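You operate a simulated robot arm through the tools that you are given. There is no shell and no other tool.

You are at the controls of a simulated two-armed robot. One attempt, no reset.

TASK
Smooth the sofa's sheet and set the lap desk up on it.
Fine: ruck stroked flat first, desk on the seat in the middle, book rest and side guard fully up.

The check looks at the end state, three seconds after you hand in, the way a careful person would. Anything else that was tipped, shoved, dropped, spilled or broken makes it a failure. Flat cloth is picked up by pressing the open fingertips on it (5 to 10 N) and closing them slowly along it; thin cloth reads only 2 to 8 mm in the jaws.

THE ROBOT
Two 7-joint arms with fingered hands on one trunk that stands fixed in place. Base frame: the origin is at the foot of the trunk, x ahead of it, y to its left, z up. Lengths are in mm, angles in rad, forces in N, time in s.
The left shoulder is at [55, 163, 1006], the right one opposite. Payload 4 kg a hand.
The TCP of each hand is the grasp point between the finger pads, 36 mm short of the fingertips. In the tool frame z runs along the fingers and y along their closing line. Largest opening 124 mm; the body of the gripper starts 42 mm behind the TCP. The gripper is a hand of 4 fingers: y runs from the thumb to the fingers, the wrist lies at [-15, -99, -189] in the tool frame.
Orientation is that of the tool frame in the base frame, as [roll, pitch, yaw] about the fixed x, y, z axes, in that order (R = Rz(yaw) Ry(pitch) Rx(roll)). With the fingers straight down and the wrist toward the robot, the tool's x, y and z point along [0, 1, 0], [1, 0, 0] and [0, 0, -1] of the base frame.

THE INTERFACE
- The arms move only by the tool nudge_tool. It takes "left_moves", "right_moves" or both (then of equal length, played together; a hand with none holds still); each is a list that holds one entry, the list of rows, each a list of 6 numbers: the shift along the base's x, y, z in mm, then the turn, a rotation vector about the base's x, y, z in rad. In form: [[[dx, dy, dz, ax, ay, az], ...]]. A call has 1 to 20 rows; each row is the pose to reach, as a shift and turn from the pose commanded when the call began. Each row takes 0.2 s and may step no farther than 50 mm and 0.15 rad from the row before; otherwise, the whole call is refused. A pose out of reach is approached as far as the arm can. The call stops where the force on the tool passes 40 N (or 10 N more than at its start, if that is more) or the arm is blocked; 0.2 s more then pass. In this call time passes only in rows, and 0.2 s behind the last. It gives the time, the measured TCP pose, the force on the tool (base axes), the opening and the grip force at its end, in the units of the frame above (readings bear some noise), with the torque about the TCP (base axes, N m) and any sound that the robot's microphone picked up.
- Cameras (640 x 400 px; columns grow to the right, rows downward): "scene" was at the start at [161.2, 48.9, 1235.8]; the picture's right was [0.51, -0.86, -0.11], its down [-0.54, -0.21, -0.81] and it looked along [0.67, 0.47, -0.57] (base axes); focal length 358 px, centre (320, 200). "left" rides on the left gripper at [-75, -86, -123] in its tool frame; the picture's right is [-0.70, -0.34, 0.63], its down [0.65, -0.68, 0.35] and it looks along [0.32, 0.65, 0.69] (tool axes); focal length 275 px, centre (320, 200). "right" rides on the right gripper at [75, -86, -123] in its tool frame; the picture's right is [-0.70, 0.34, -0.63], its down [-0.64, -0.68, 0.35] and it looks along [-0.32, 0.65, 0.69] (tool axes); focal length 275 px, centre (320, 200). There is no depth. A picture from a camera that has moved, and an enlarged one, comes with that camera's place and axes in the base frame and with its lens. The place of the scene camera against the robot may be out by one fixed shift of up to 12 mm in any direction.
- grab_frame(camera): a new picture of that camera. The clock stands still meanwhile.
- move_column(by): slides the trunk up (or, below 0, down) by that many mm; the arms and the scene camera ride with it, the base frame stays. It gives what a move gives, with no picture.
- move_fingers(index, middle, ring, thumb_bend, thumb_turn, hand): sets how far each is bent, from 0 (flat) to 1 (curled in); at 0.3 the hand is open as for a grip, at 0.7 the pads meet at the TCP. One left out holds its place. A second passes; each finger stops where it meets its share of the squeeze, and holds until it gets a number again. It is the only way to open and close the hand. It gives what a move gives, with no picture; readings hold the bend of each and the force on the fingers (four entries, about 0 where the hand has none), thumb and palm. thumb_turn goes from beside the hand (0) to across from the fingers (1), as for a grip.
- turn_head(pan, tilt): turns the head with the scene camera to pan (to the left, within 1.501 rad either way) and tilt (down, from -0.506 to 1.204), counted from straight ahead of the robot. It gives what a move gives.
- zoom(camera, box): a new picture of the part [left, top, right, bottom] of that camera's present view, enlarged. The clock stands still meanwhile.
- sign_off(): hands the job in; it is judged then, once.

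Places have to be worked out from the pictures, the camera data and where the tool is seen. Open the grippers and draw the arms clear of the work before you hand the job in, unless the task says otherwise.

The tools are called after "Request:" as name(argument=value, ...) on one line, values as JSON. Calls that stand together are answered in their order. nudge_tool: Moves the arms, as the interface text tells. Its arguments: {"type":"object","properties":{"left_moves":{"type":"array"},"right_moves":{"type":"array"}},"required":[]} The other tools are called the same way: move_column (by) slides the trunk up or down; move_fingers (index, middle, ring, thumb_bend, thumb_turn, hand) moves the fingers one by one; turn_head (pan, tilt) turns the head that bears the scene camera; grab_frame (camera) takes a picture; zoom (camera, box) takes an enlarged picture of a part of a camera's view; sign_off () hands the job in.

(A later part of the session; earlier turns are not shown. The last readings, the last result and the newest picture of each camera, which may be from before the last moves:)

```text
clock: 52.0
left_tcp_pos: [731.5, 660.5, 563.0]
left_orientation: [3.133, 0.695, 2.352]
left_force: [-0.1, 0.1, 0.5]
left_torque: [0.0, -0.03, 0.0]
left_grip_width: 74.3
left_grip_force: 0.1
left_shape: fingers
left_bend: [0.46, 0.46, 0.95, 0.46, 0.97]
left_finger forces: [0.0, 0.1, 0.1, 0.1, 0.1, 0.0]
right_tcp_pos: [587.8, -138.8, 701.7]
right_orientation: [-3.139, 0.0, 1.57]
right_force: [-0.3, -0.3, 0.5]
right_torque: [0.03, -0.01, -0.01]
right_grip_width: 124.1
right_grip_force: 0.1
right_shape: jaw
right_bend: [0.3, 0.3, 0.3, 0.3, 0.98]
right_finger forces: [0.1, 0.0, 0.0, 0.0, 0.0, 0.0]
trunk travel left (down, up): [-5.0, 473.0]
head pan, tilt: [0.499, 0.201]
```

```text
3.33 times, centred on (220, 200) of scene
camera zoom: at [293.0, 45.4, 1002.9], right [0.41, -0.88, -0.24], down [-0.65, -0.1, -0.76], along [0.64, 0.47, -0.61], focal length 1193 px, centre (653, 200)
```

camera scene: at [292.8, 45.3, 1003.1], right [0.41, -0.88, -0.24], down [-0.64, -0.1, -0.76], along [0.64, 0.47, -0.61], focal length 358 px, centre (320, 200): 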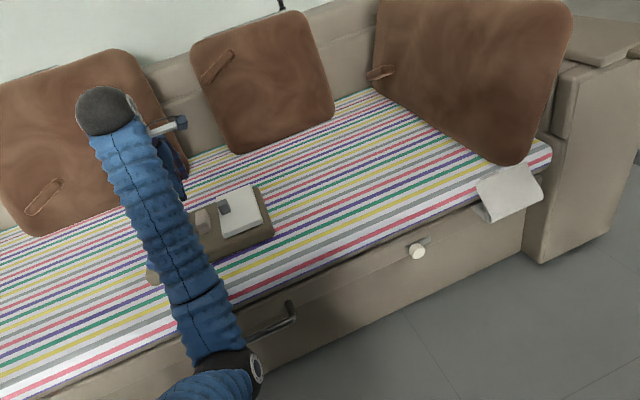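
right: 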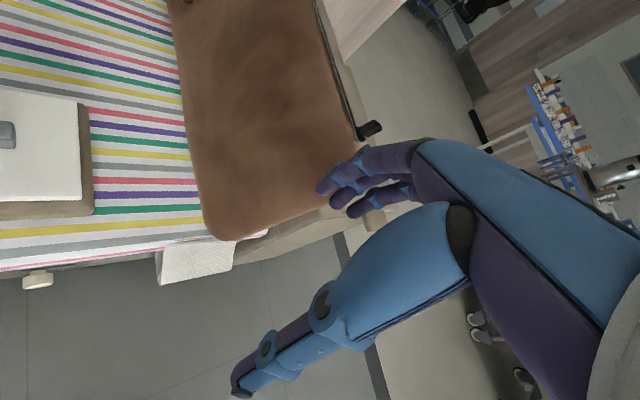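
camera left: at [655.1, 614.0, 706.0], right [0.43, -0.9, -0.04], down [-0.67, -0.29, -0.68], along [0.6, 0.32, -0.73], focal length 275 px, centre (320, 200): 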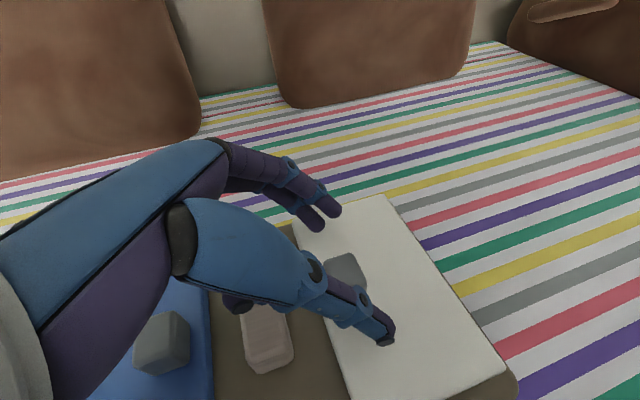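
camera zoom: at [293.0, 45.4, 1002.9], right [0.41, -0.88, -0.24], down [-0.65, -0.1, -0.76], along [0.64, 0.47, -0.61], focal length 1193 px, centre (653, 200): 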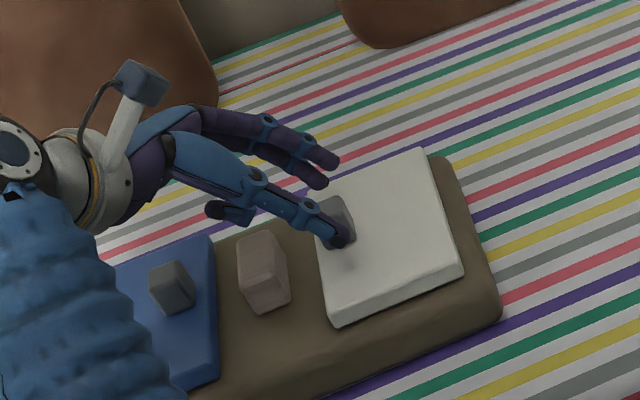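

The curled ring finger would come down on the pink block, so I straighten it outward (bend 0) instead and look.

Request:
move_fingers(hand="left", ring=0.0)

Request:
grab_frame(camera="left")

Request:
zoom(camera="scene", box=[150, 140, 290, 260])

```text
clock: 53.0
left_tcp_pos: [731.8, 660.8, 563.4]
left_orientation: [3.135, 0.696, 2.355]
left_force: [0.9, -1.1, 0.1]
left_torque: [0.04, 0.0, 0.03]
left_grip_width: 74.3
left_grip_force: 0.0
left_shape: fingers
left_bend: [0.46, 0.46, 0.0, 0.46, 0.97]
left_finger forces: [0.1, 0.1, 0.0, 0.0, 0.1, 0.1]
right_tcp_pos: [588.3, -139.2, 701.1]
right_orientation: [-3.14, -0.001, 1.572]
right_force: [-0.9, 1.2, -0.7]
right_torque: [0.03, 0.05, 0.03]
right_grip_width: 123.8
right_grip_force: 0.0
right_shape: jaw
right_bend: [0.3, 0.3, 0.3, 0.3, 0.98]
right_finger forces: [0.0, 0.0, 0.0, 0.1, 0.0, 0.0]
trunk travel left (down, up): [-5.0, 473.0]
head pan, tilt: [0.499, 0.201]
```

```text
taken
camera left: at [655.1, 614.0, 706.0], right [0.43, -0.9, -0.04], down [-0.67, -0.29, -0.68], along [0.6, 0.32, -0.73], focal length 275 px, centre (320, 200)
```

left: 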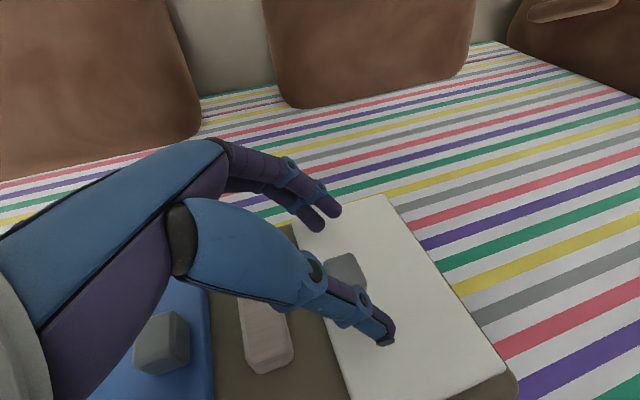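

```text
3.33 times, centred on (220, 200) of scene
camera zoom: at [293.0, 45.4, 1002.9], right [0.41, -0.88, -0.24], down [-0.65, -0.1, -0.76], along [0.64, 0.47, -0.61], focal length 1193 px, centre (653, 200)
```

zoom: 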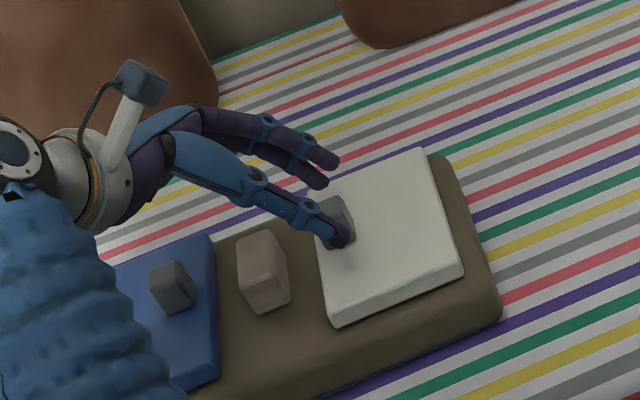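

The ring finger is clear now. I reduce the tilt to about 20° so that index, middle and thumb tips are level at the tab, then look again.

Request:
nudge_tool(left_moves=[[[2, -1, 6, 0.09, 0.09, 0], [5, -3, 6, 0.18, 0.18, 0], [8, -4.5, 3, 0.247, 0.247, 0]]])

Request:
grab_frame(camera="left")

Request:
zoom(camera="scene", box=[165, 160, 275, 250])

```text
clock: 53.8
left_tcp_pos: [739.5, 655.7, 564.6]
left_orientation: [3.136, 0.344, 2.352]
left_force: [0.0, 0.3, -0.2]
left_torque: [0.0, -0.05, -0.03]
left_grip_width: 74.3
left_grip_force: 0.0
left_shape: fingers
left_bend: [0.46, 0.46, 0.0, 0.46, 0.97]
left_finger forces: [0.0, 0.1, 0.1, 0.0, 0.1, 0.0]
right_tcp_pos: [588.0, -139.3, 700.3]
right_orientation: [-3.14, 0.0, 1.571]
right_force: [0.2, 0.5, 0.0]
right_torque: [0.02, -0.02, 0.0]
right_grip_width: 123.8
right_grip_force: 0.0
right_shape: jaw
right_bend: [0.3, 0.3, 0.3, 0.3, 0.98]
right_finger forces: [0.0, 0.0, 0.0, 0.0, 0.0, 0.1]
trunk travel left (down, up): [-5.0, 473.0]
head pan, tilt: [0.499, 0.201]
```

```text
taken
camera left: at [698.4, 574.1, 707.5], right [0.38, -0.85, -0.36], down [-0.83, -0.13, -0.55], along [0.42, 0.51, -0.75], focal length 275 px, centre (320, 200)
```

left: 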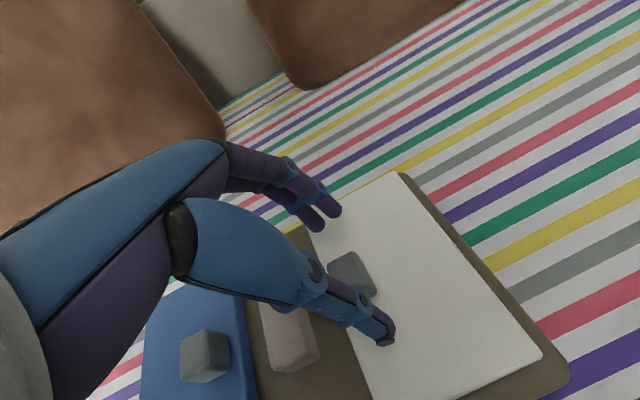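

```text
4.44 times, centred on (220, 205) of scene
camera zoom: at [293.0, 45.3, 1002.9], right [0.41, -0.88, -0.24], down [-0.65, -0.1, -0.76], along [0.64, 0.47, -0.61], focal length 1590 px, centre (764, 178)
```

zoom: 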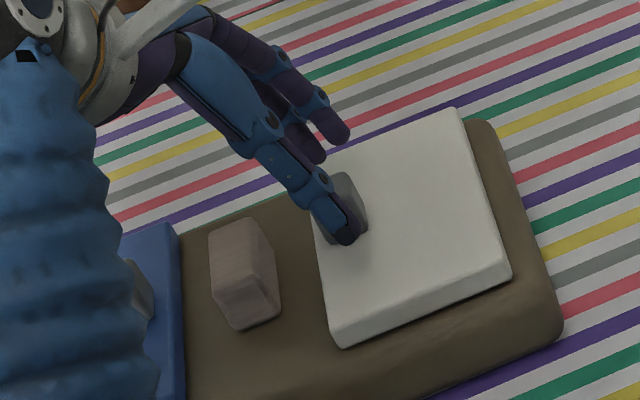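

The tab reads [749, 649] — centred between the tips. I lower slowly to TCP z≈546.

Request:
nudge_tool(left_moves=[[[0.5, 0.5, -5, 0, 0, 0], [0.5, 0.5, -10, 0, 0, 0], [0.5, 0.5, -14, 0, 0, 0], [0.5, 0.5, -18, 0, 0, 0]]])

Request:
grab_frame(camera="left")

Request:
zoom(camera="scene", box=[165, 160, 275, 250])

```text
clock: 54.8
left_tcp_pos: [738.8, 656.7, 551.3]
left_orientation: [3.131, 0.347, 2.351]
left_force: [0.5, 1.5, 14.2]
left_torque: [0.53, -0.46, 0.06]
left_grip_width: 74.6
left_grip_force: 6.9
left_shape: fingers
left_bend: [0.46, 0.44, 0.0, 0.46, 0.97]
left_finger forces: [0.0, 14.3, 0.0, 0.0, 0.0, 0.0]
right_tcp_pos: [587.5, -139.5, 701.7]
right_orientation: [3.141, 0.001, 1.571]
right_force: [-0.4, 0.1, 0.3]
right_torque: [-0.02, 0.01, -0.02]
right_grip_width: 123.8
right_grip_force: 0.1
right_shape: jaw
right_bend: [0.3, 0.3, 0.3, 0.3, 0.98]
right_finger forces: [0.0, 0.0, 0.1, 0.1, 0.1, 0.0]
trunk travel left (down, up): [-5.0, 473.0]
head pan, tilt: [0.499, 0.201]
```

```text
taken
camera left: at [697.8, 575.1, 692.4], right [0.38, -0.85, -0.36], down [-0.82, -0.13, -0.55], along [0.42, 0.51, -0.75], focal length 275 px, centre (320, 200)
```

left: 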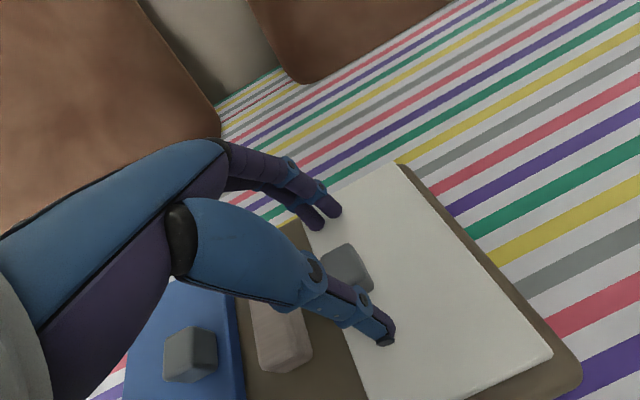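

```text
4.44 times, centred on (220, 205) of scene
camera zoom: at [292.0, 44.8, 1003.8], right [0.41, -0.88, -0.24], down [-0.64, -0.09, -0.76], along [0.64, 0.47, -0.6], focal length 1590 px, centre (764, 178)
```

zoom: 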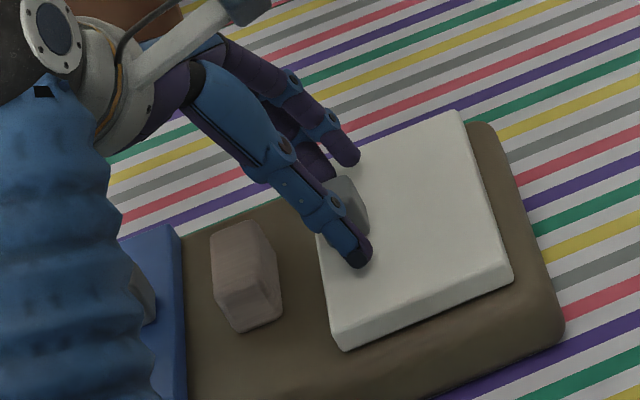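

The middle fingertip rests on the panel (14 N). I raise 5 mm and close thumb, index and middle towards the tab.

Request:
nudge_tool(left_moves=[[[0, 0, 5, 0, 0, 0]]])

Request:
move_fingers(hand="left", index=0.56, middle=0.56, thumb_bend=0.56)

Request:
grab_frame(camera="left")

Request:
zoom(camera="scene", box=[165, 160, 275, 250])

```text
clock: 55.2
left_tcp_pos: [738.9, 656.6, 551.9]
left_orientation: [3.135, 0.344, 2.352]
left_force: [0.3, 2.1, 7.1]
left_torque: [0.25, -0.21, 0.07]
left_grip_width: 74.6
left_grip_force: 3.5
left_shape: fingers
left_bend: [0.46, 0.45, 0.0, 0.46, 0.97]
left_finger forces: [0.0, 6.5, 0.0, 0.0, 0.0, 0.0]
right_tcp_pos: [587.7, -138.6, 700.7]
right_orientation: [3.141, 0.001, 1.571]
right_force: [-0.7, -0.9, 0.2]
right_torque: [0.0, 0.02, 0.01]
right_grip_width: 123.9
right_grip_force: 0.0
right_shape: jaw
right_bend: [0.3, 0.3, 0.3, 0.3, 0.98]
right_finger forces: [0.0, 0.0, 0.0, 0.1, 0.1, 0.0]
trunk travel left (down, up): [-5.0, 473.0]
head pan, tilt: [0.499, 0.201]
```

```text
clock: 56.2
left_tcp_pos: [739.9, 657.1, 553.0]
left_orientation: [3.135, 0.345, 2.352]
left_force: [-3.1, -1.1, 4.6]
left_torque: [0.07, -0.08, -0.07]
left_grip_width: 48.5
left_grip_force: 4.3
left_shape: fingers
left_bend: [0.56, 0.55, 0.0, 0.55, 0.97]
left_finger forces: [0.0, 3.8, 0.0, 0.1, 4.0, 0.1]
right_tcp_pos: [589.0, -139.1, 700.1]
right_orientation: [-3.141, 0.0, 1.571]
right_force: [-0.2, -0.9, -0.4]
right_torque: [-0.03, 0.01, 0.04]
right_grip_width: 124.0
right_grip_force: 0.1
right_shape: jaw
right_bend: [0.3, 0.3, 0.3, 0.3, 0.98]
right_finger forces: [0.0, 0.0, 0.1, 0.2, 0.1, 0.0]
trunk travel left (down, up): [-5.0, 473.0]
head pan, tilt: [0.499, 0.201]
```

```text
taken
camera left: at [698.4, 575.0, 694.8], right [0.38, -0.85, -0.36], down [-0.83, -0.13, -0.55], along [0.42, 0.51, -0.75], focal length 275 px, centre (320, 200)
```

left: 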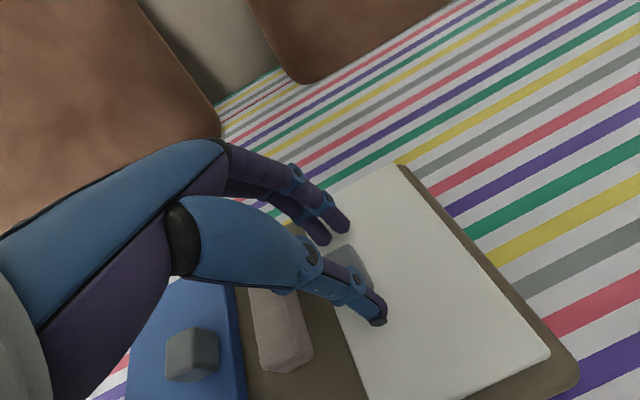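

```text
4.44 times, centred on (220, 205) of scene
camera zoom: at [292.7, 45.1, 1003.0], right [0.41, -0.88, -0.24], down [-0.64, -0.1, -0.76], along [0.64, 0.47, -0.61], focal length 1590 px, centre (764, 178)
```

zoom: 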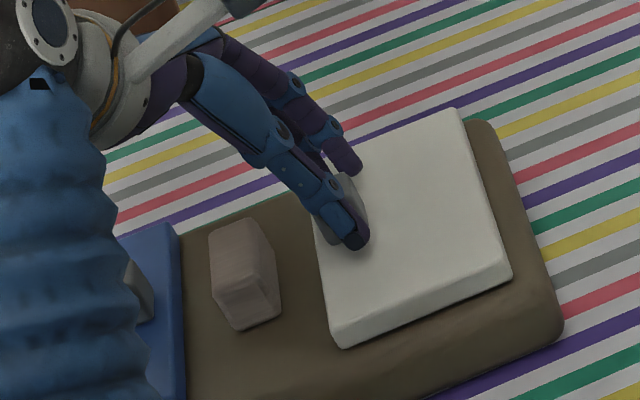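

Thumb touches the tab first, so I shift 4 mm toward the robot, rise 3 mm and close further.

Request:
nudge_tool(left_moves=[[[-3, -3, 3, 0, 0, 0]]])

Request:
move_fingers(hand="left", index=0.64, middle=0.64, thumb_bend=0.6)

Request:
grab_frame(camera="left")

Request:
zoom(camera="scene", box=[165, 160, 275, 250])

```text
clock: 56.6
left_tcp_pos: [736.9, 652.2, 556.4]
left_orientation: [3.136, 0.345, 2.354]
left_force: [-0.3, -0.3, -0.4]
left_torque: [0.01, -0.02, 0.01]
left_grip_width: 44.8
left_grip_force: 0.5
left_shape: fingers
left_bend: [0.56, 0.56, 0.0, 0.56, 0.98]
left_finger forces: [0.0, 0.1, 0.0, 0.0, 0.3, 0.1]
right_tcp_pos: [587.5, -138.4, 700.0]
right_orientation: [-3.141, -0.001, 1.57]
right_force: [-0.4, -0.3, 0.4]
right_torque: [0.03, -0.01, 0.01]
right_grip_width: 124.2
right_grip_force: 0.1
right_shape: jaw
right_bend: [0.3, 0.3, 0.3, 0.3, 0.98]
right_finger forces: [0.1, 0.1, 0.1, 0.0, 0.0, 0.0]
trunk travel left (down, up): [-5.0, 473.0]
head pan, tilt: [0.499, 0.201]
```

```text
clock: 57.6
left_tcp_pos: [736.1, 653.8, 556.8]
left_orientation: [3.138, 0.345, 2.353]
left_force: [-3.4, -2.9, 0.1]
left_torque: [-0.06, 0.04, -0.05]
left_grip_width: 31.5
left_grip_force: 2.2
left_shape: fingers
left_bend: [0.64, 0.64, 0.0, 0.59, 0.98]
left_finger forces: [0.3, 0.3, 0.0, 0.0, 4.1, 0.1]
right_tcp_pos: [588.3, -137.6, 700.6]
right_orientation: [-3.14, -0.001, 1.571]
right_force: [0.4, 0.2, -0.2]
right_torque: [0.02, 0.0, 0.0]
right_grip_width: 124.0
right_grip_force: 0.1
right_shape: jaw
right_bend: [0.3, 0.3, 0.3, 0.3, 0.98]
right_finger forces: [0.1, 0.0, 0.0, 0.1, 0.0, 0.0]
trunk travel left (down, up): [-5.0, 473.0]
head pan, tilt: [0.499, 0.201]
```

```text
taken
camera left: at [695.8, 572.2, 697.6], right [0.38, -0.85, -0.36], down [-0.83, -0.13, -0.55], along [0.42, 0.51, -0.75], focal length 275 px, centre (320, 200)
```

left: 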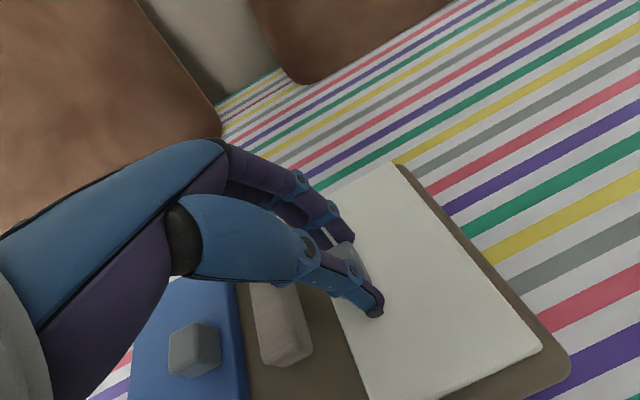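

```text
4.44 times, centred on (220, 205) of scene
camera zoom: at [293.0, 45.3, 1002.9], right [0.41, -0.88, -0.24], down [-0.64, -0.1, -0.76], along [0.64, 0.47, -0.61], focal length 1590 px, centre (764, 178)
```

zoom: 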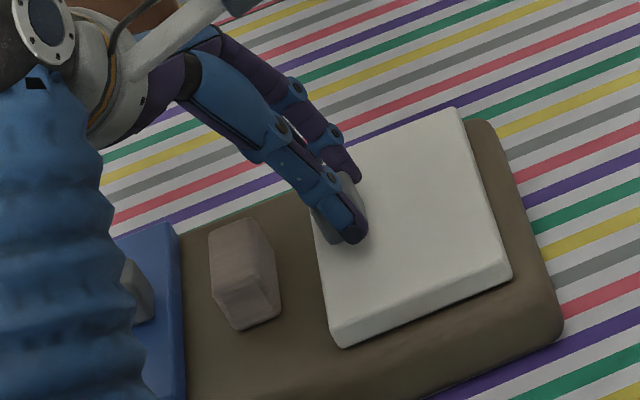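

Both sides now just touch (width 31 mm). I squeeze firmly.

Request:
move_fingers(hand="left", index=0.76, middle=0.76, thumb_bend=0.68)

Request:
grab_frame(camera="left")

```text
clock: 58.6
left_tcp_pos: [737.5, 653.5, 556.4]
left_orientation: [3.133, 0.345, 2.354]
left_force: [3.1, 1.4, 0.1]
left_torque: [0.08, -0.18, -0.08]
left_grip_width: 28.9
left_grip_force: 19.8
left_shape: fingers
left_bend: [0.65, 0.65, 0.0, 0.61, 0.97]
left_finger forces: [10.2, 10.8, 0.1, 0.0, 18.2, 0.0]
right_tcp_pos: [587.9, -138.3, 701.1]
right_orientation: [-3.141, 0.0, 1.57]
right_force: [0.1, 0.4, 0.1]
right_torque: [0.0, 0.01, -0.01]
right_grip_width: 123.7
right_grip_force: 0.0
right_shape: jaw
right_bend: [0.3, 0.3, 0.3, 0.3, 0.98]
right_finger forces: [0.1, 0.1, 0.1, 0.0, 0.1, 0.0]
trunk travel left (down, up): [-5.0, 473.0]
head pan, tilt: [0.499, 0.201]
```

```text
taken
camera left: at [696.0, 572.3, 697.5], right [0.38, -0.85, -0.36], down [-0.83, -0.13, -0.55], along [0.42, 0.51, -0.75], focal length 275 px, centre (320, 200)
```

left: 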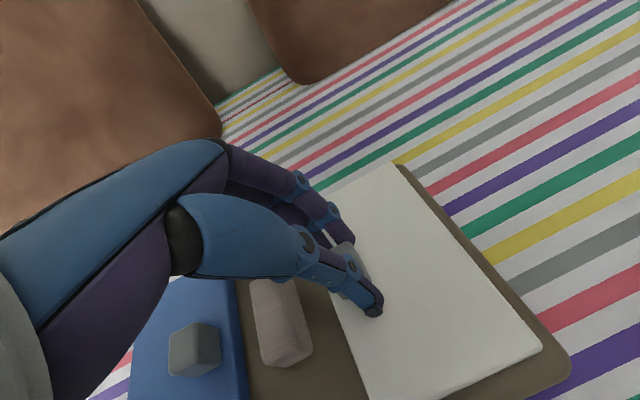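

The tab is held with 20 N. I swing it up the first 0.3 rad along the arc about the outer edge, turning the hand with it.

Request:
nudge_tool(left_moves=[[[2.2, -2.2, 4.3, 0.035, 0.035, 0], [4.5, -4.5, 8.5, 0.071, 0.071, 0], [7, -7, 12.5, 0.106, 0.106, 0], [9.6, -9.6, 16.3, 0.141, 0.141, 0], [12.4, -12.4, 19.9, 0.177, 0.177, 0], [15.2, -15.2, 23.3, 0.212, 0.212, 0]]])

Request:
grab_frame(camera="left")

Request:
zoom(camera="scene", box=[145, 140, 295, 260])

```text
clock: 60.0
left_tcp_pos: [752.4, 639.2, 580.6]
left_orientation: [3.135, 0.045, 2.354]
left_force: [-0.5, 5.0, 3.4]
left_torque: [0.2, -0.09, -0.13]
left_grip_width: 29.0
left_grip_force: 20.9
left_shape: fingers
left_bend: [0.65, 0.65, 0.0, 0.61, 0.97]
left_finger forces: [10.6, 12.1, 0.1, 0.0, 19.5, 0.0]
right_tcp_pos: [587.3, -138.8, 699.6]
right_orientation: [-3.14, 0.0, 1.571]
right_force: [-1.0, 0.5, -0.3]
right_torque: [0.0, 0.0, -0.01]
right_grip_width: 123.9
right_grip_force: 0.1
right_shape: jaw
right_bend: [0.3, 0.3, 0.3, 0.3, 0.98]
right_finger forces: [0.0, 0.0, 0.0, 0.0, 0.0, 0.1]
trunk travel left (down, up): [-5.0, 473.0]
head pan, tilt: [0.499, 0.201]
```

```text
taken
camera left: at [738.8, 529.0, 706.8], right [0.27, -0.75, -0.6], down [-0.92, -0.03, -0.38], along [0.26, 0.66, -0.7], focal length 275 px, centre (320, 200)
```

left: 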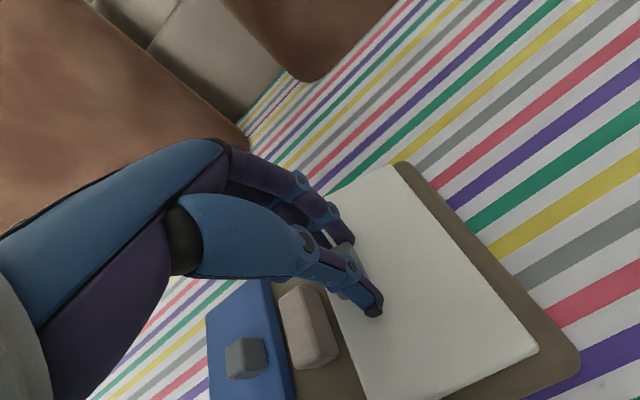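

```text
3.33 times, centred on (220, 200) of scene
camera zoom: at [292.7, 45.5, 1003.1], right [0.41, -0.88, -0.24], down [-0.64, -0.1, -0.76], along [0.64, 0.47, -0.61], focal length 1193 px, centre (653, 200)
```

zoom: 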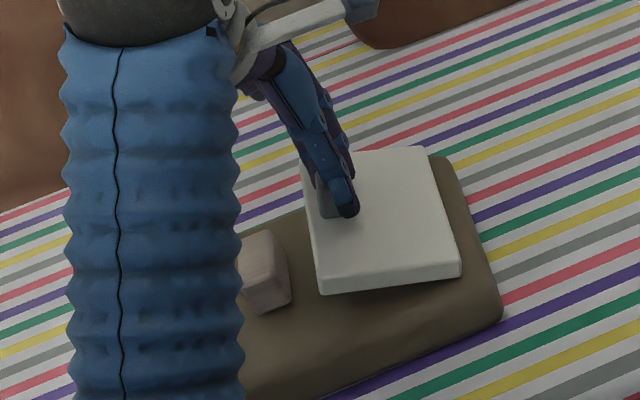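

The panel is swinging up cleanly about the outer hinge. The small radial push suggests the hinge lies 3–4 mm further out and up; I correct and go on to about 0.9 rad.

Request:
nudge_tool(left_moves=[[[2.5, -2.5, 4.2, 0.035, 0.035, 0], [5.3, -5.3, 7.9, 0.071, 0.071, 0], [8.4, -8.4, 11, 0.106, 0.106, 0], [11.7, -11.7, 13.7, 0.141, 0.141, 0], [15, -15, 16.3, 0.177, 0.177, 0], [18.5, -18.5, 18.6, 0.212, 0.212, 0], [22, -22, 20.7, 0.247, 0.247, 0], [25.5, -25.5, 22.5, 0.283, 0.283, 0], [29.1, -29.1, 24, 0.318, 0.318, 0], [32.8, -32.8, 25.4, 0.354, 0.354, 0], [36.5, -36.5, 26.4, 0.389, 0.389, 0], [40.2, -40.2, 27.2, 0.424, 0.424, 0]]])

Request:
grab_frame(camera="left")

Request:
zoom(camera="scene", box=[145, 140, 295, 260])

```text
clock: 62.6
left_tcp_pos: [792.0, 598.5, 606.1]
left_orientation: [3.135, -0.556, 2.355]
left_force: [-0.3, 0.9, -0.5]
left_torque: [-0.01, -0.06, -0.19]
left_grip_width: 28.4
left_grip_force: 18.3
left_shape: fingers
left_bend: [0.65, 0.65, 0.0, 0.61, 0.96]
left_finger forces: [8.8, 10.6, 0.0, 0.0, 17.2, 0.1]
right_tcp_pos: [588.8, -138.7, 699.7]
right_orientation: [-3.14, 0.0, 1.572]
right_force: [0.4, 0.0, 0.9]
right_torque: [0.03, -0.02, 0.0]
right_grip_width: 123.7
right_grip_force: 0.0
right_shape: jaw
right_bend: [0.3, 0.3, 0.3, 0.3, 0.98]
right_finger forces: [0.0, 0.0, 0.0, 0.0, 0.0, 0.0]
trunk travel left (down, up): [-5.0, 473.0]
head pan, tilt: [0.499, 0.201]
```

```text
taken
camera left: at [820.9, 447.4, 672.0], right [-0.06, -0.42, -0.91], down [-1.0, 0.04, 0.04], along [0.02, 0.91, -0.42], focal length 275 px, centre (320, 200)
```

left: 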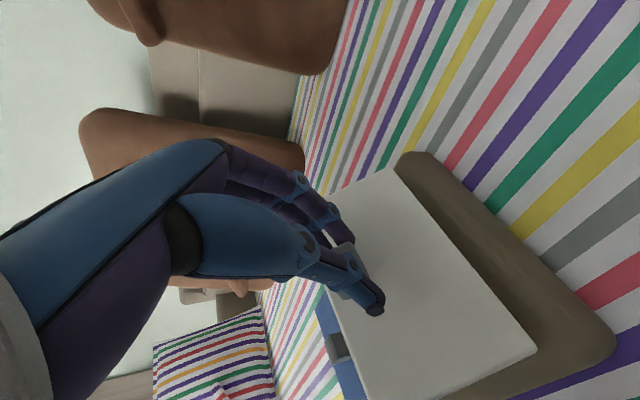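

```text
3.33 times, centred on (220, 200) of scene
camera zoom: at [293.3, 45.6, 1002.8], right [0.41, -0.88, -0.24], down [-0.65, -0.1, -0.76], along [0.64, 0.47, -0.61], focal length 1193 px, centre (653, 200)
```

zoom: 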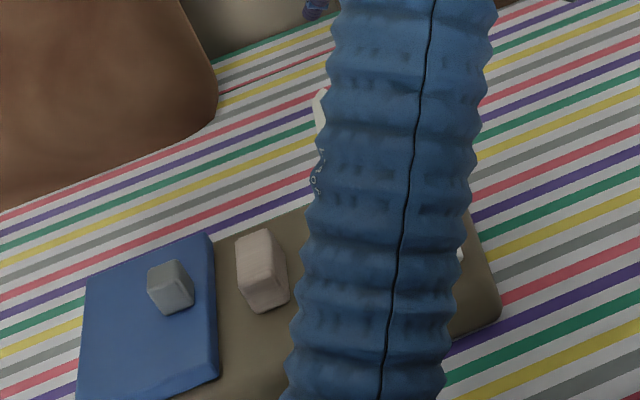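

Forces are near zero; the panel follows freely. I continue to about 1.3 rad.

Request:
nudge_tool(left_moves=[[[3.8, -3.8, 0.5, 0.035, 0.035, 0], [7.6, -7.6, 0.8, 0.071, 0.071, 0], [11.3, -11.3, 0.8, 0.106, 0.106, 0], [15.1, -15.1, 0.5, 0.141, 0.141, 0], [18.9, -18.9, 0, 0.177, 0.177, 0], [22.6, -22.6, -0.9, 0.212, 0.212, 0], [26.4, -26.4, -2, 0.247, 0.247, 0], [30.1, -30.1, -3.3, 0.283, 0.283, 0]]])

Request:
grab_frame(camera="left")

Request:
grab_frame(camera="scene")

```text
clock: 64.4
left_tcp_pos: [822.3, 568.7, 604.2]
left_orientation: [3.14, -0.954, 2.35]
left_force: [-0.3, 1.9, 0.3]
left_torque: [-0.05, -0.02, -0.15]
left_grip_width: 28.6
left_grip_force: 17.5
left_shape: fingers
left_bend: [0.65, 0.65, 0.0, 0.61, 0.96]
left_finger forces: [8.4, 10.2, 0.1, 0.0, 17.1, 0.0]
right_tcp_pos: [587.8, -138.3, 699.5]
right_orientation: [-3.139, 0.001, 1.572]
right_force: [-0.3, -0.2, 0.0]
right_torque: [0.03, 0.05, 0.04]
right_grip_width: 123.8
right_grip_force: 0.0
right_shape: jaw
right_bend: [0.3, 0.3, 0.3, 0.3, 0.98]
right_finger forces: [0.0, 0.0, 0.1, 0.0, 0.0, 0.1]
trunk travel left (down, up): [-5.0, 473.0]
head pan, tilt: [0.499, 0.201]
```

```text
taken
camera left: at [861.8, 406.0, 613.6], right [-0.32, -0.15, -0.93], down [-0.94, -0.01, 0.33], along [-0.06, 0.99, -0.14], focal length 275 px, centre (320, 200)
```

left: 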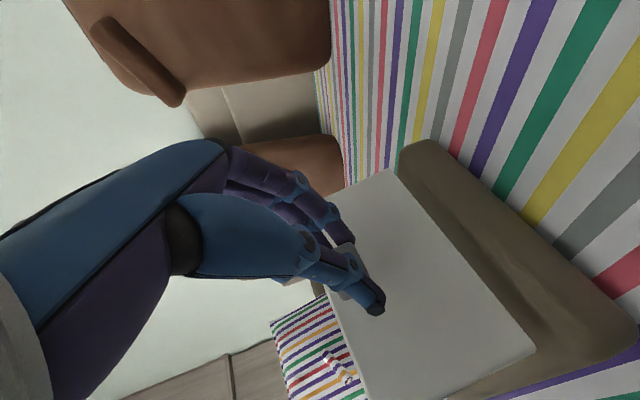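

```text
taken
camera scene: at [293.4, 45.6, 1002.7], right [0.41, -0.88, -0.24], down [-0.65, -0.1, -0.76], along [0.64, 0.47, -0.61], focal length 358 px, centre (320, 200)
```

scene: 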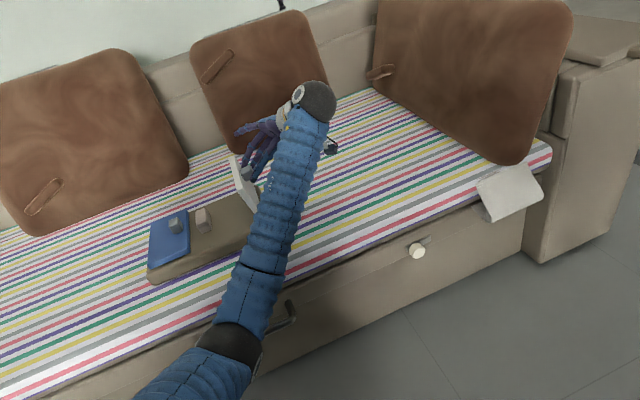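

The panel is nearly upright. I move on to 1.5 rad, watching for a stop.

Request:
nudge_tool(left_moves=[[[3.6, -3.6, -1.6, 0.035, 0.035, 0], [7.1, -7.1, -3.4, 0.071, 0.071, 0], [10.6, -10.6, -5.5, 0.106, 0.106, 0], [14.1, -14.1, -7.9, 0.141, 0.141, 0]]])

Request:
zoom(camera="scene", box=[135, 130, 285, 290])

```text
clock: 65.4
left_tcp_pos: [835.5, 555.7, 595.9]
left_orientation: [-3.141, -1.154, 2.35]
left_force: [-0.9, 1.6, 0.4]
left_torque: [-0.17, -0.04, -0.1]
left_grip_width: 28.5
left_grip_force: 17.7
left_shape: fingers
left_bend: [0.65, 0.65, 0.0, 0.61, 0.96]
left_finger forces: [8.7, 9.5, 0.0, 0.0, 17.1, 0.0]
right_tcp_pos: [588.1, -139.7, 701.4]
right_orientation: [-3.141, 0.0, 1.57]
right_force: [0.3, 0.3, 0.6]
right_torque: [-0.04, -0.01, 0.0]
right_grip_width: 123.6
right_grip_force: 0.0
right_shape: jaw
right_bend: [0.3, 0.3, 0.3, 0.3, 0.98]
right_finger forces: [0.1, 0.1, 0.0, 0.0, 0.0, 0.0]
trunk travel left (down, up): [-5.0, 473.0]
head pan, tilt: [0.499, 0.201]
```

```text
2.50 times, centred on (210, 210) of scene
camera zoom: at [293.4, 45.6, 1002.7], right [0.41, -0.88, -0.24], down [-0.65, -0.1, -0.76], along [0.64, 0.47, -0.61], focal length 894 px, centre (595, 175)
```

zoom: 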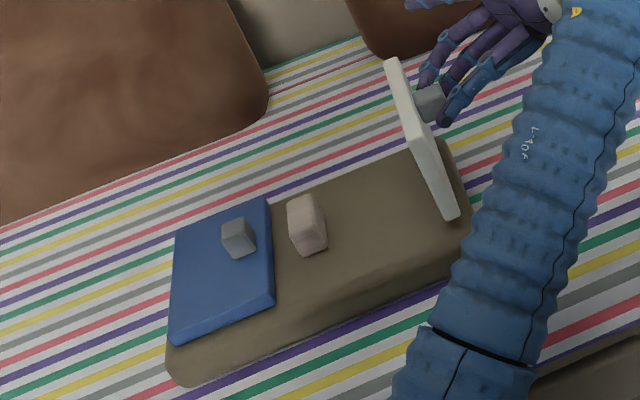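

Still free at 1.5 rad; I continue by small steps to 1.65 to find the end stop.

Request:
nudge_tool(left_moves=[[[3.3, -3.3, -2.6, 0.035, 0.035, 0], [6.5, -6.5, -5.4, 0.071, 0.071, 0], [9.6, -9.6, -8.5, 0.106, 0.106, 0]]])

Request:
zoom(camera="scene", box=[135, 130, 285, 290])

Request:
grab_frame(camera="left")

```text
clock: 66.2
left_tcp_pos: [847.0, 544.3, 588.1]
left_orientation: [-3.139, -1.304, 2.348]
left_force: [-2.6, 4.3, 0.3]
left_torque: [-0.11, 0.04, -0.07]
left_grip_width: 28.1
left_grip_force: 17.1
left_shape: fingers
left_bend: [0.65, 0.65, 0.0, 0.61, 0.97]
left_finger forces: [9.5, 8.7, 0.1, 0.0, 17.0, 0.0]
right_tcp_pos: [588.7, -139.1, 701.3]
right_orientation: [-3.141, -0.001, 1.57]
right_force: [-0.2, -0.1, -0.8]
right_torque: [-0.01, -0.01, -0.03]
right_grip_width: 123.9
right_grip_force: 0.0
right_shape: jaw
right_bend: [0.3, 0.3, 0.3, 0.3, 0.98]
right_finger forces: [0.0, 0.1, 0.1, 0.0, 0.0, 0.1]
trunk travel left (down, up): [-5.0, 473.0]
head pan, tilt: [0.499, 0.201]
```

```text
2.50 times, centred on (210, 210) of scene
camera zoom: at [292.8, 45.6, 1003.1], right [0.41, -0.88, -0.24], down [-0.64, -0.1, -0.76], along [0.64, 0.47, -0.61], focal length 894 px, centre (595, 175)
```

zoom: 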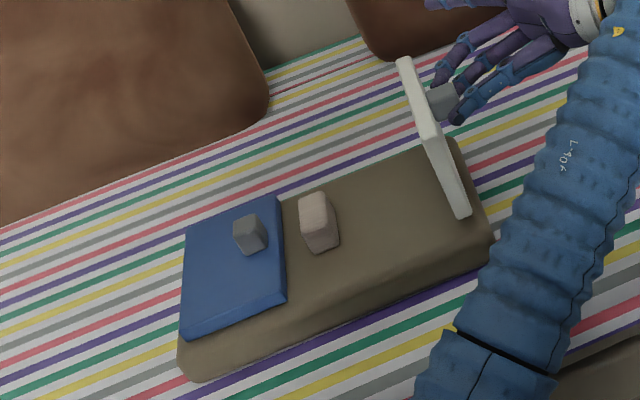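

```text
taken
camera left: at [881.5, 386.5, 549.0], right [-0.54, 0.07, -0.84], down [-0.84, -0.12, 0.53], along [-0.07, 0.99, 0.12], focal length 275 px, centre (320, 200)
```

left: 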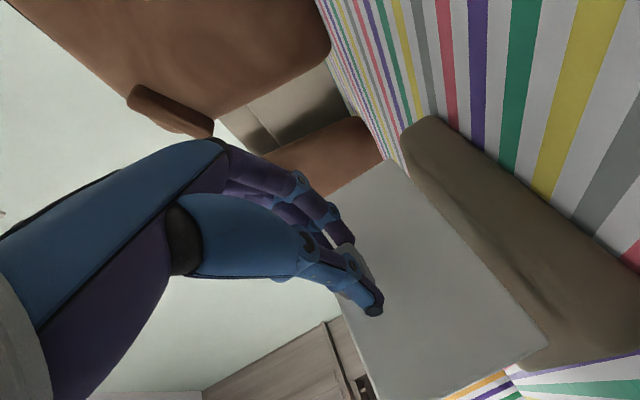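

The force rose and the desk slid about 12 mm to the right as a whole, so the white panel is against its end stop. I open the fingers and check that the panel stands by itself.

Request:
move_fingers(hand="left", index=0.5, middle=0.5, thumb_bend=0.5)

Request:
zoom(camera="scene", box=[135, 130, 285, 290])

Request:
grab_frame(camera="left")

```text
clock: 67.2
left_tcp_pos: [845.8, 543.3, 586.3]
left_orientation: [-3.133, -1.304, 2.342]
left_force: [-0.6, 0.2, -0.3]
left_torque: [-0.02, -0.01, 0.02]
left_grip_width: 61.8
left_grip_force: 0.1
left_shape: fingers
left_bend: [0.5, 0.5, 0.0, 0.5, 0.97]
left_finger forces: [0.0, 0.1, 0.1, 0.0, 0.0, 0.1]
right_tcp_pos: [588.2, -137.8, 701.0]
right_orientation: [-3.139, 0.001, 1.57]
right_force: [0.0, -0.3, -0.2]
right_torque: [-0.03, 0.04, 0.01]
right_grip_width: 123.9
right_grip_force: 0.0
right_shape: jaw
right_bend: [0.3, 0.3, 0.3, 0.3, 0.98]
right_finger forces: [0.0, 0.1, 0.1, 0.0, 0.0, 0.0]
trunk travel left (down, up): [-5.0, 473.0]
head pan, tilt: [0.499, 0.201]
```

```text
2.50 times, centred on (210, 210) of scene
camera zoom: at [293.1, 45.3, 1002.9], right [0.41, -0.88, -0.24], down [-0.65, -0.1, -0.76], along [0.64, 0.47, -0.61], focal length 894 px, centre (595, 175)
```

zoom: 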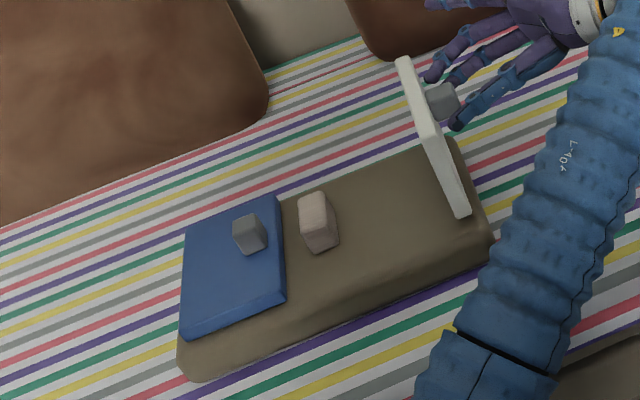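

```text
taken
camera left: at [881.6, 386.1, 548.1], right [-0.54, 0.07, -0.84], down [-0.84, -0.12, 0.53], along [-0.06, 0.99, 0.12], focal length 275 px, centre (320, 200)
```

left: 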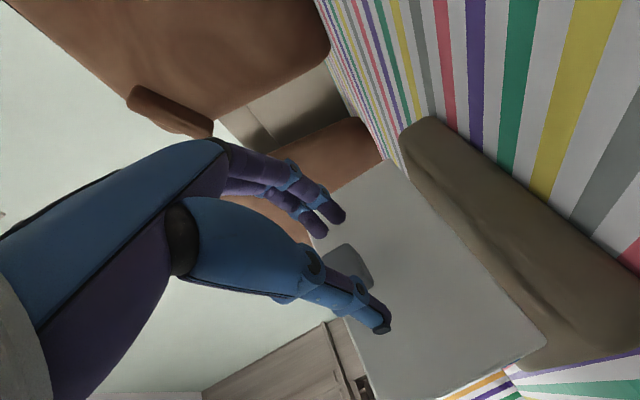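

The white panel stands by itself. I withdraw the hand straight back along its fingers, then raise it and turn it upright again.

Request:
nudge_tool(left_moves=[[[12, -12, 4, 0, 0, 0], [24, -24, 9, 0, 0, 0], [38, -38, 14, 0, 0, 0], [52, -52, 20, 0, 0, 0], [55, -55, 55, -0.07, -0.07, 0], [55, -55, 95, -0.16, -0.16, 0], [52, -52, 135, -0.26, -0.26, 0], [45, -45, 175, -0.36, -0.36, 0], [35, -35, 200, -0.46, -0.46, 0], [20, -20, 215, -0.56, -0.56, 0], [0, 0, 225, -0.66, -0.66, 0], [-20, 20, 225, -0.76, -0.76, 0], [-45, 45, 225, -0.85, -0.85, 0], [-75, 75, 220, -0.92, -0.92, 0]]])

Request:
move_fingers(hand="left", index=0.48, middle=0.48, thumb_bend=0.48)

Request:
grab_frame(camera="scene")

Request:
grab_frame(camera="left")

```text
clock: 70.2
left_tcp_pos: [772.0, 618.8, 806.9]
left_orientation: [3.135, -0.003, 2.352]
left_force: [0.0, -0.2, -0.7]
left_torque: [0.01, -0.03, 0.0]
left_grip_width: 62.2
left_grip_force: 0.0
left_shape: fingers
left_bend: [0.5, 0.5, 0.0, 0.5, 0.97]
left_finger forces: [0.0, 0.1, 0.0, 0.0, 0.1, 0.1]
right_tcp_pos: [588.6, -138.8, 700.6]
right_orientation: [3.141, -0.002, 1.57]
right_force: [-1.4, 0.7, 0.9]
right_torque: [-0.02, 0.01, 0.01]
right_grip_width: 124.4
right_grip_force: 0.0
right_shape: jaw
right_bend: [0.3, 0.3, 0.3, 0.3, 0.98]
right_finger forces: [0.0, 0.0, 0.0, 0.1, 0.0, 0.1]
trunk travel left (down, up): [-5.0, 473.0]
head pan, tilt: [0.499, 0.201]
```

```text
clock: 71.2
left_tcp_pos: [770.0, 619.9, 806.9]
left_orientation: [3.135, -0.004, 2.351]
left_force: [-0.1, -0.2, 0.0]
left_torque: [0.03, 0.02, -0.01]
left_grip_width: 68.0
left_grip_force: 0.1
left_shape: fingers
left_bend: [0.48, 0.48, 0.0, 0.48, 0.97]
left_finger forces: [0.1, 0.0, 0.0, 0.0, 0.0, 0.1]
right_tcp_pos: [589.8, -139.4, 701.1]
right_orientation: [-3.14, -0.002, 1.57]
right_force: [-0.7, 0.5, -0.2]
right_torque: [-0.04, 0.01, 0.02]
right_grip_width: 123.8
right_grip_force: 0.2
right_shape: jaw
right_bend: [0.3, 0.3, 0.3, 0.3, 0.98]
right_finger forces: [0.1, 0.0, 0.0, 0.1, 0.1, 0.1]
trunk travel left (down, up): [-5.0, 473.0]
head pan, tilt: [0.499, 0.201]
```

```text
taken
camera scene: at [293.1, 45.3, 1002.9], right [0.41, -0.88, -0.24], down [-0.65, -0.1, -0.76], along [0.64, 0.47, -0.61], focal length 358 px, centre (320, 200)
```

scene: 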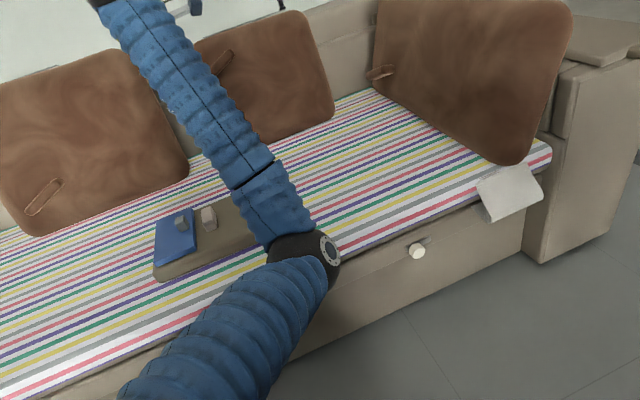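

```text
taken
camera left: at [762.4, 505.2, 929.6], right [0.25, -0.73, -0.64], down [-0.94, -0.02, -0.35], along [0.24, 0.69, -0.69], focal length 275 px, centre (320, 200)
```

left: 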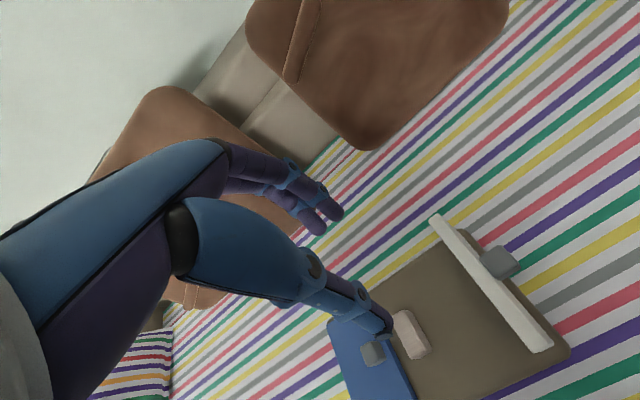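

The white panel stands upright. The blue tab reads about [670, 722], top z≈522. I move over it, tilt the hand 20° the other way and descend to just above it.

Request:
nudge_tool(left_moves=[[[-25, 25, -10, 0, 0, 0], [-50, 50, -25, 0.05, 0.05, 0], [-75, 75, -50, 0.1, 0.1, 0], [-93.6, 93.5, -85, 0.15, 0.15, 0], [-93.6, 93.5, -125, 0.2, 0.2, 0], [-93.6, 93.5, -165, 0.247, 0.247, 0], [-93.6, 93.5, -200, 0.247, 0.247, 0]]])

Request:
grab_frame(camera="left")

Request:
grab_frame(camera="scene")

```text
clock: 72.8
left_tcp_pos: [678.2, 713.5, 607.8]
left_orientation: [3.138, -0.354, 2.351]
left_force: [-0.2, 0.0, 0.5]
left_torque: [0.02, 0.01, 0.01]
left_grip_width: 68.0
left_grip_force: 0.1
left_shape: fingers
left_bend: [0.48, 0.48, 0.0, 0.48, 0.97]
left_finger forces: [0.1, 0.0, 0.0, 0.1, 0.1, 0.0]
right_tcp_pos: [588.7, -138.2, 701.0]
right_orientation: [-3.141, -0.001, 1.571]
right_force: [-0.3, 0.2, 0.1]
right_torque: [0.03, 0.0, 0.01]
right_grip_width: 123.8
right_grip_force: 0.0
right_shape: jaw
right_bend: [0.3, 0.3, 0.3, 0.3, 0.98]
right_finger forces: [0.0, 0.1, 0.0, 0.0, 0.0, 0.1]
trunk travel left (down, up): [-5.0, 473.0]
head pan, tilt: [0.499, 0.201]
```

```text
taken
camera left: at [695.0, 572.8, 696.6], right [0.07, -0.54, -0.84], down [-0.99, 0.04, -0.1], along [0.09, 0.84, -0.54], focal length 275 px, centre (320, 200)
```

left: 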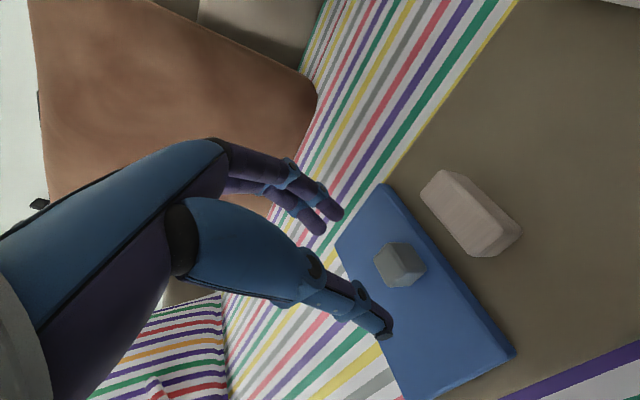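

```text
taken
camera scene: at [293.3, 45.5, 1002.7], right [0.41, -0.88, -0.24], down [-0.65, -0.1, -0.76], along [0.64, 0.47, -0.61], focal length 358 px, centre (320, 200)
```

scene: 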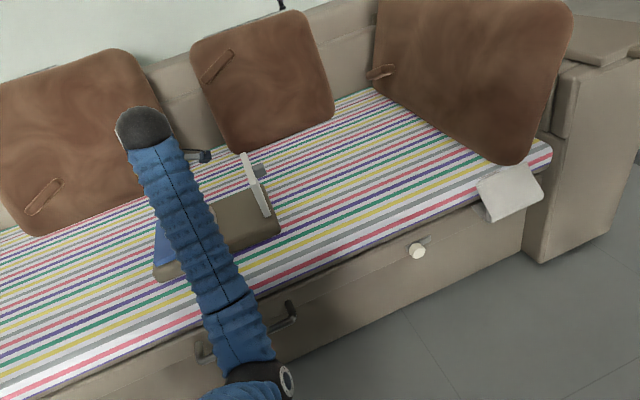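

The tab lies well between thumb and fingers. I lower to TCP z≈558, the height that worked on the other tab.

Request:
nudge_tool(left_moves=[[[-1, -1.5, -15, 0, 0, 0], [-1, -1.5, -28, 0, 0, 0], [-1, -1.5, -38, 0, 0, 0], [-1, -1.5, -45, 0, 0, 0], [-1, -1.5, -50, 0, 0, 0]]])

Request:
grab_frame(camera="left")

Request:
zoom(camera="scene", box=[130, 130, 290, 290])

```text
clock: 74.0
left_tcp_pos: [675.5, 712.1, 556.4]
left_orientation: [3.138, -0.352, 2.351]
left_force: [-0.1, 0.2, 0.2]
left_torque: [-0.02, 0.0, -0.01]
left_grip_width: 68.3
left_grip_force: 0.0
left_shape: fingers
left_bend: [0.48, 0.48, 0.0, 0.48, 0.97]
left_finger forces: [0.0, 0.1, 0.0, 0.0, 0.0, 0.0]
right_tcp_pos: [588.0, -139.0, 700.8]
right_orientation: [-3.141, -0.001, 1.571]
right_force: [0.1, 0.5, 0.0]
right_torque: [0.01, -0.01, 0.0]
right_grip_width: 123.7
right_grip_force: 0.1
right_shape: jaw
right_bend: [0.3, 0.3, 0.3, 0.3, 0.98]
right_finger forces: [0.0, 0.0, 0.0, 0.0, 0.1, 0.0]
trunk travel left (down, up): [-5.0, 473.0]
head pan, tilt: [0.499, 0.201]
```

```text
taken
camera left: at [694.1, 571.5, 646.6], right [0.07, -0.54, -0.84], down [-0.99, 0.04, -0.11], along [0.09, 0.84, -0.54], focal length 275 px, centre (320, 200)
```

left: 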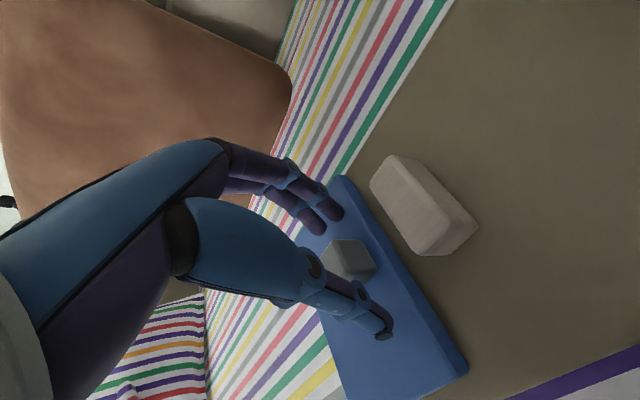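

```text
2.50 times, centred on (210, 210) of scene
camera zoom: at [293.1, 45.3, 1002.9], right [0.41, -0.88, -0.24], down [-0.65, -0.1, -0.76], along [0.64, 0.47, -0.61], focal length 894 px, centre (595, 175)
```

zoom: 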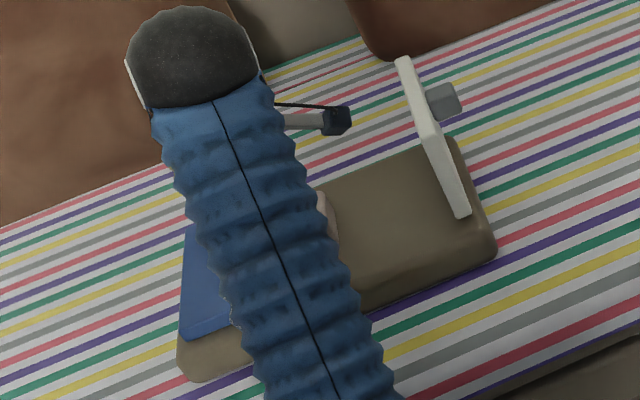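

The tab sits right at the pinch point. I close thumb, index and middle in two stages.

Request:
move_fingers(hand="left", index=0.61, middle=0.61, thumb_bend=0.58)

Request:
grab_frame(camera="left")

```text
clock: 75.0
left_tcp_pos: [676.0, 712.1, 556.3]
left_orientation: [3.138, -0.355, 2.353]
left_force: [0.3, 0.0, 0.7]
left_torque: [0.01, 0.02, 0.01]
left_grip_width: 34.8
left_grip_force: 0.2
left_shape: fingers
left_bend: [0.61, 0.61, 0.0, 0.57, 0.97]
left_finger forces: [0.0, 0.0, 0.1, 0.1, 0.1, 0.1]
right_tcp_pos: [588.9, -138.0, 701.1]
right_orientation: [-3.14, 0.002, 1.573]
right_force: [-0.1, 0.1, 0.3]
right_torque: [0.0, 0.0, 0.0]
right_grip_width: 123.9
right_grip_force: 0.0
right_shape: jaw
right_bend: [0.3, 0.3, 0.3, 0.3, 0.98]
right_finger forces: [0.1, 0.0, 0.1, 0.0, 0.0, 0.1]
trunk travel left (down, up): [-5.0, 473.0]
head pan, tilt: [0.499, 0.201]
```

```text
taken
camera left: at [694.0, 571.5, 646.8], right [0.07, -0.54, -0.84], down [-0.99, 0.04, -0.11], along [0.09, 0.84, -0.54], focal length 275 px, centre (320, 200)
```

left: 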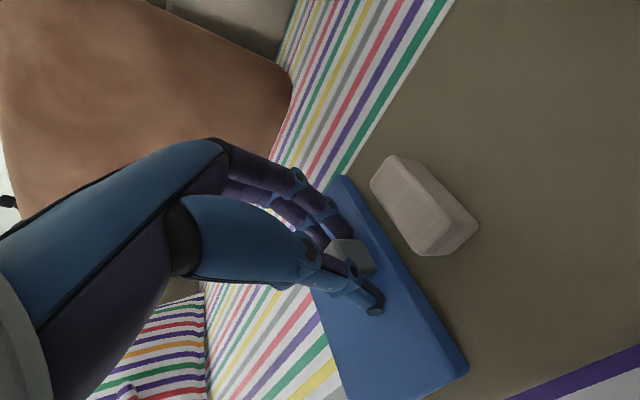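

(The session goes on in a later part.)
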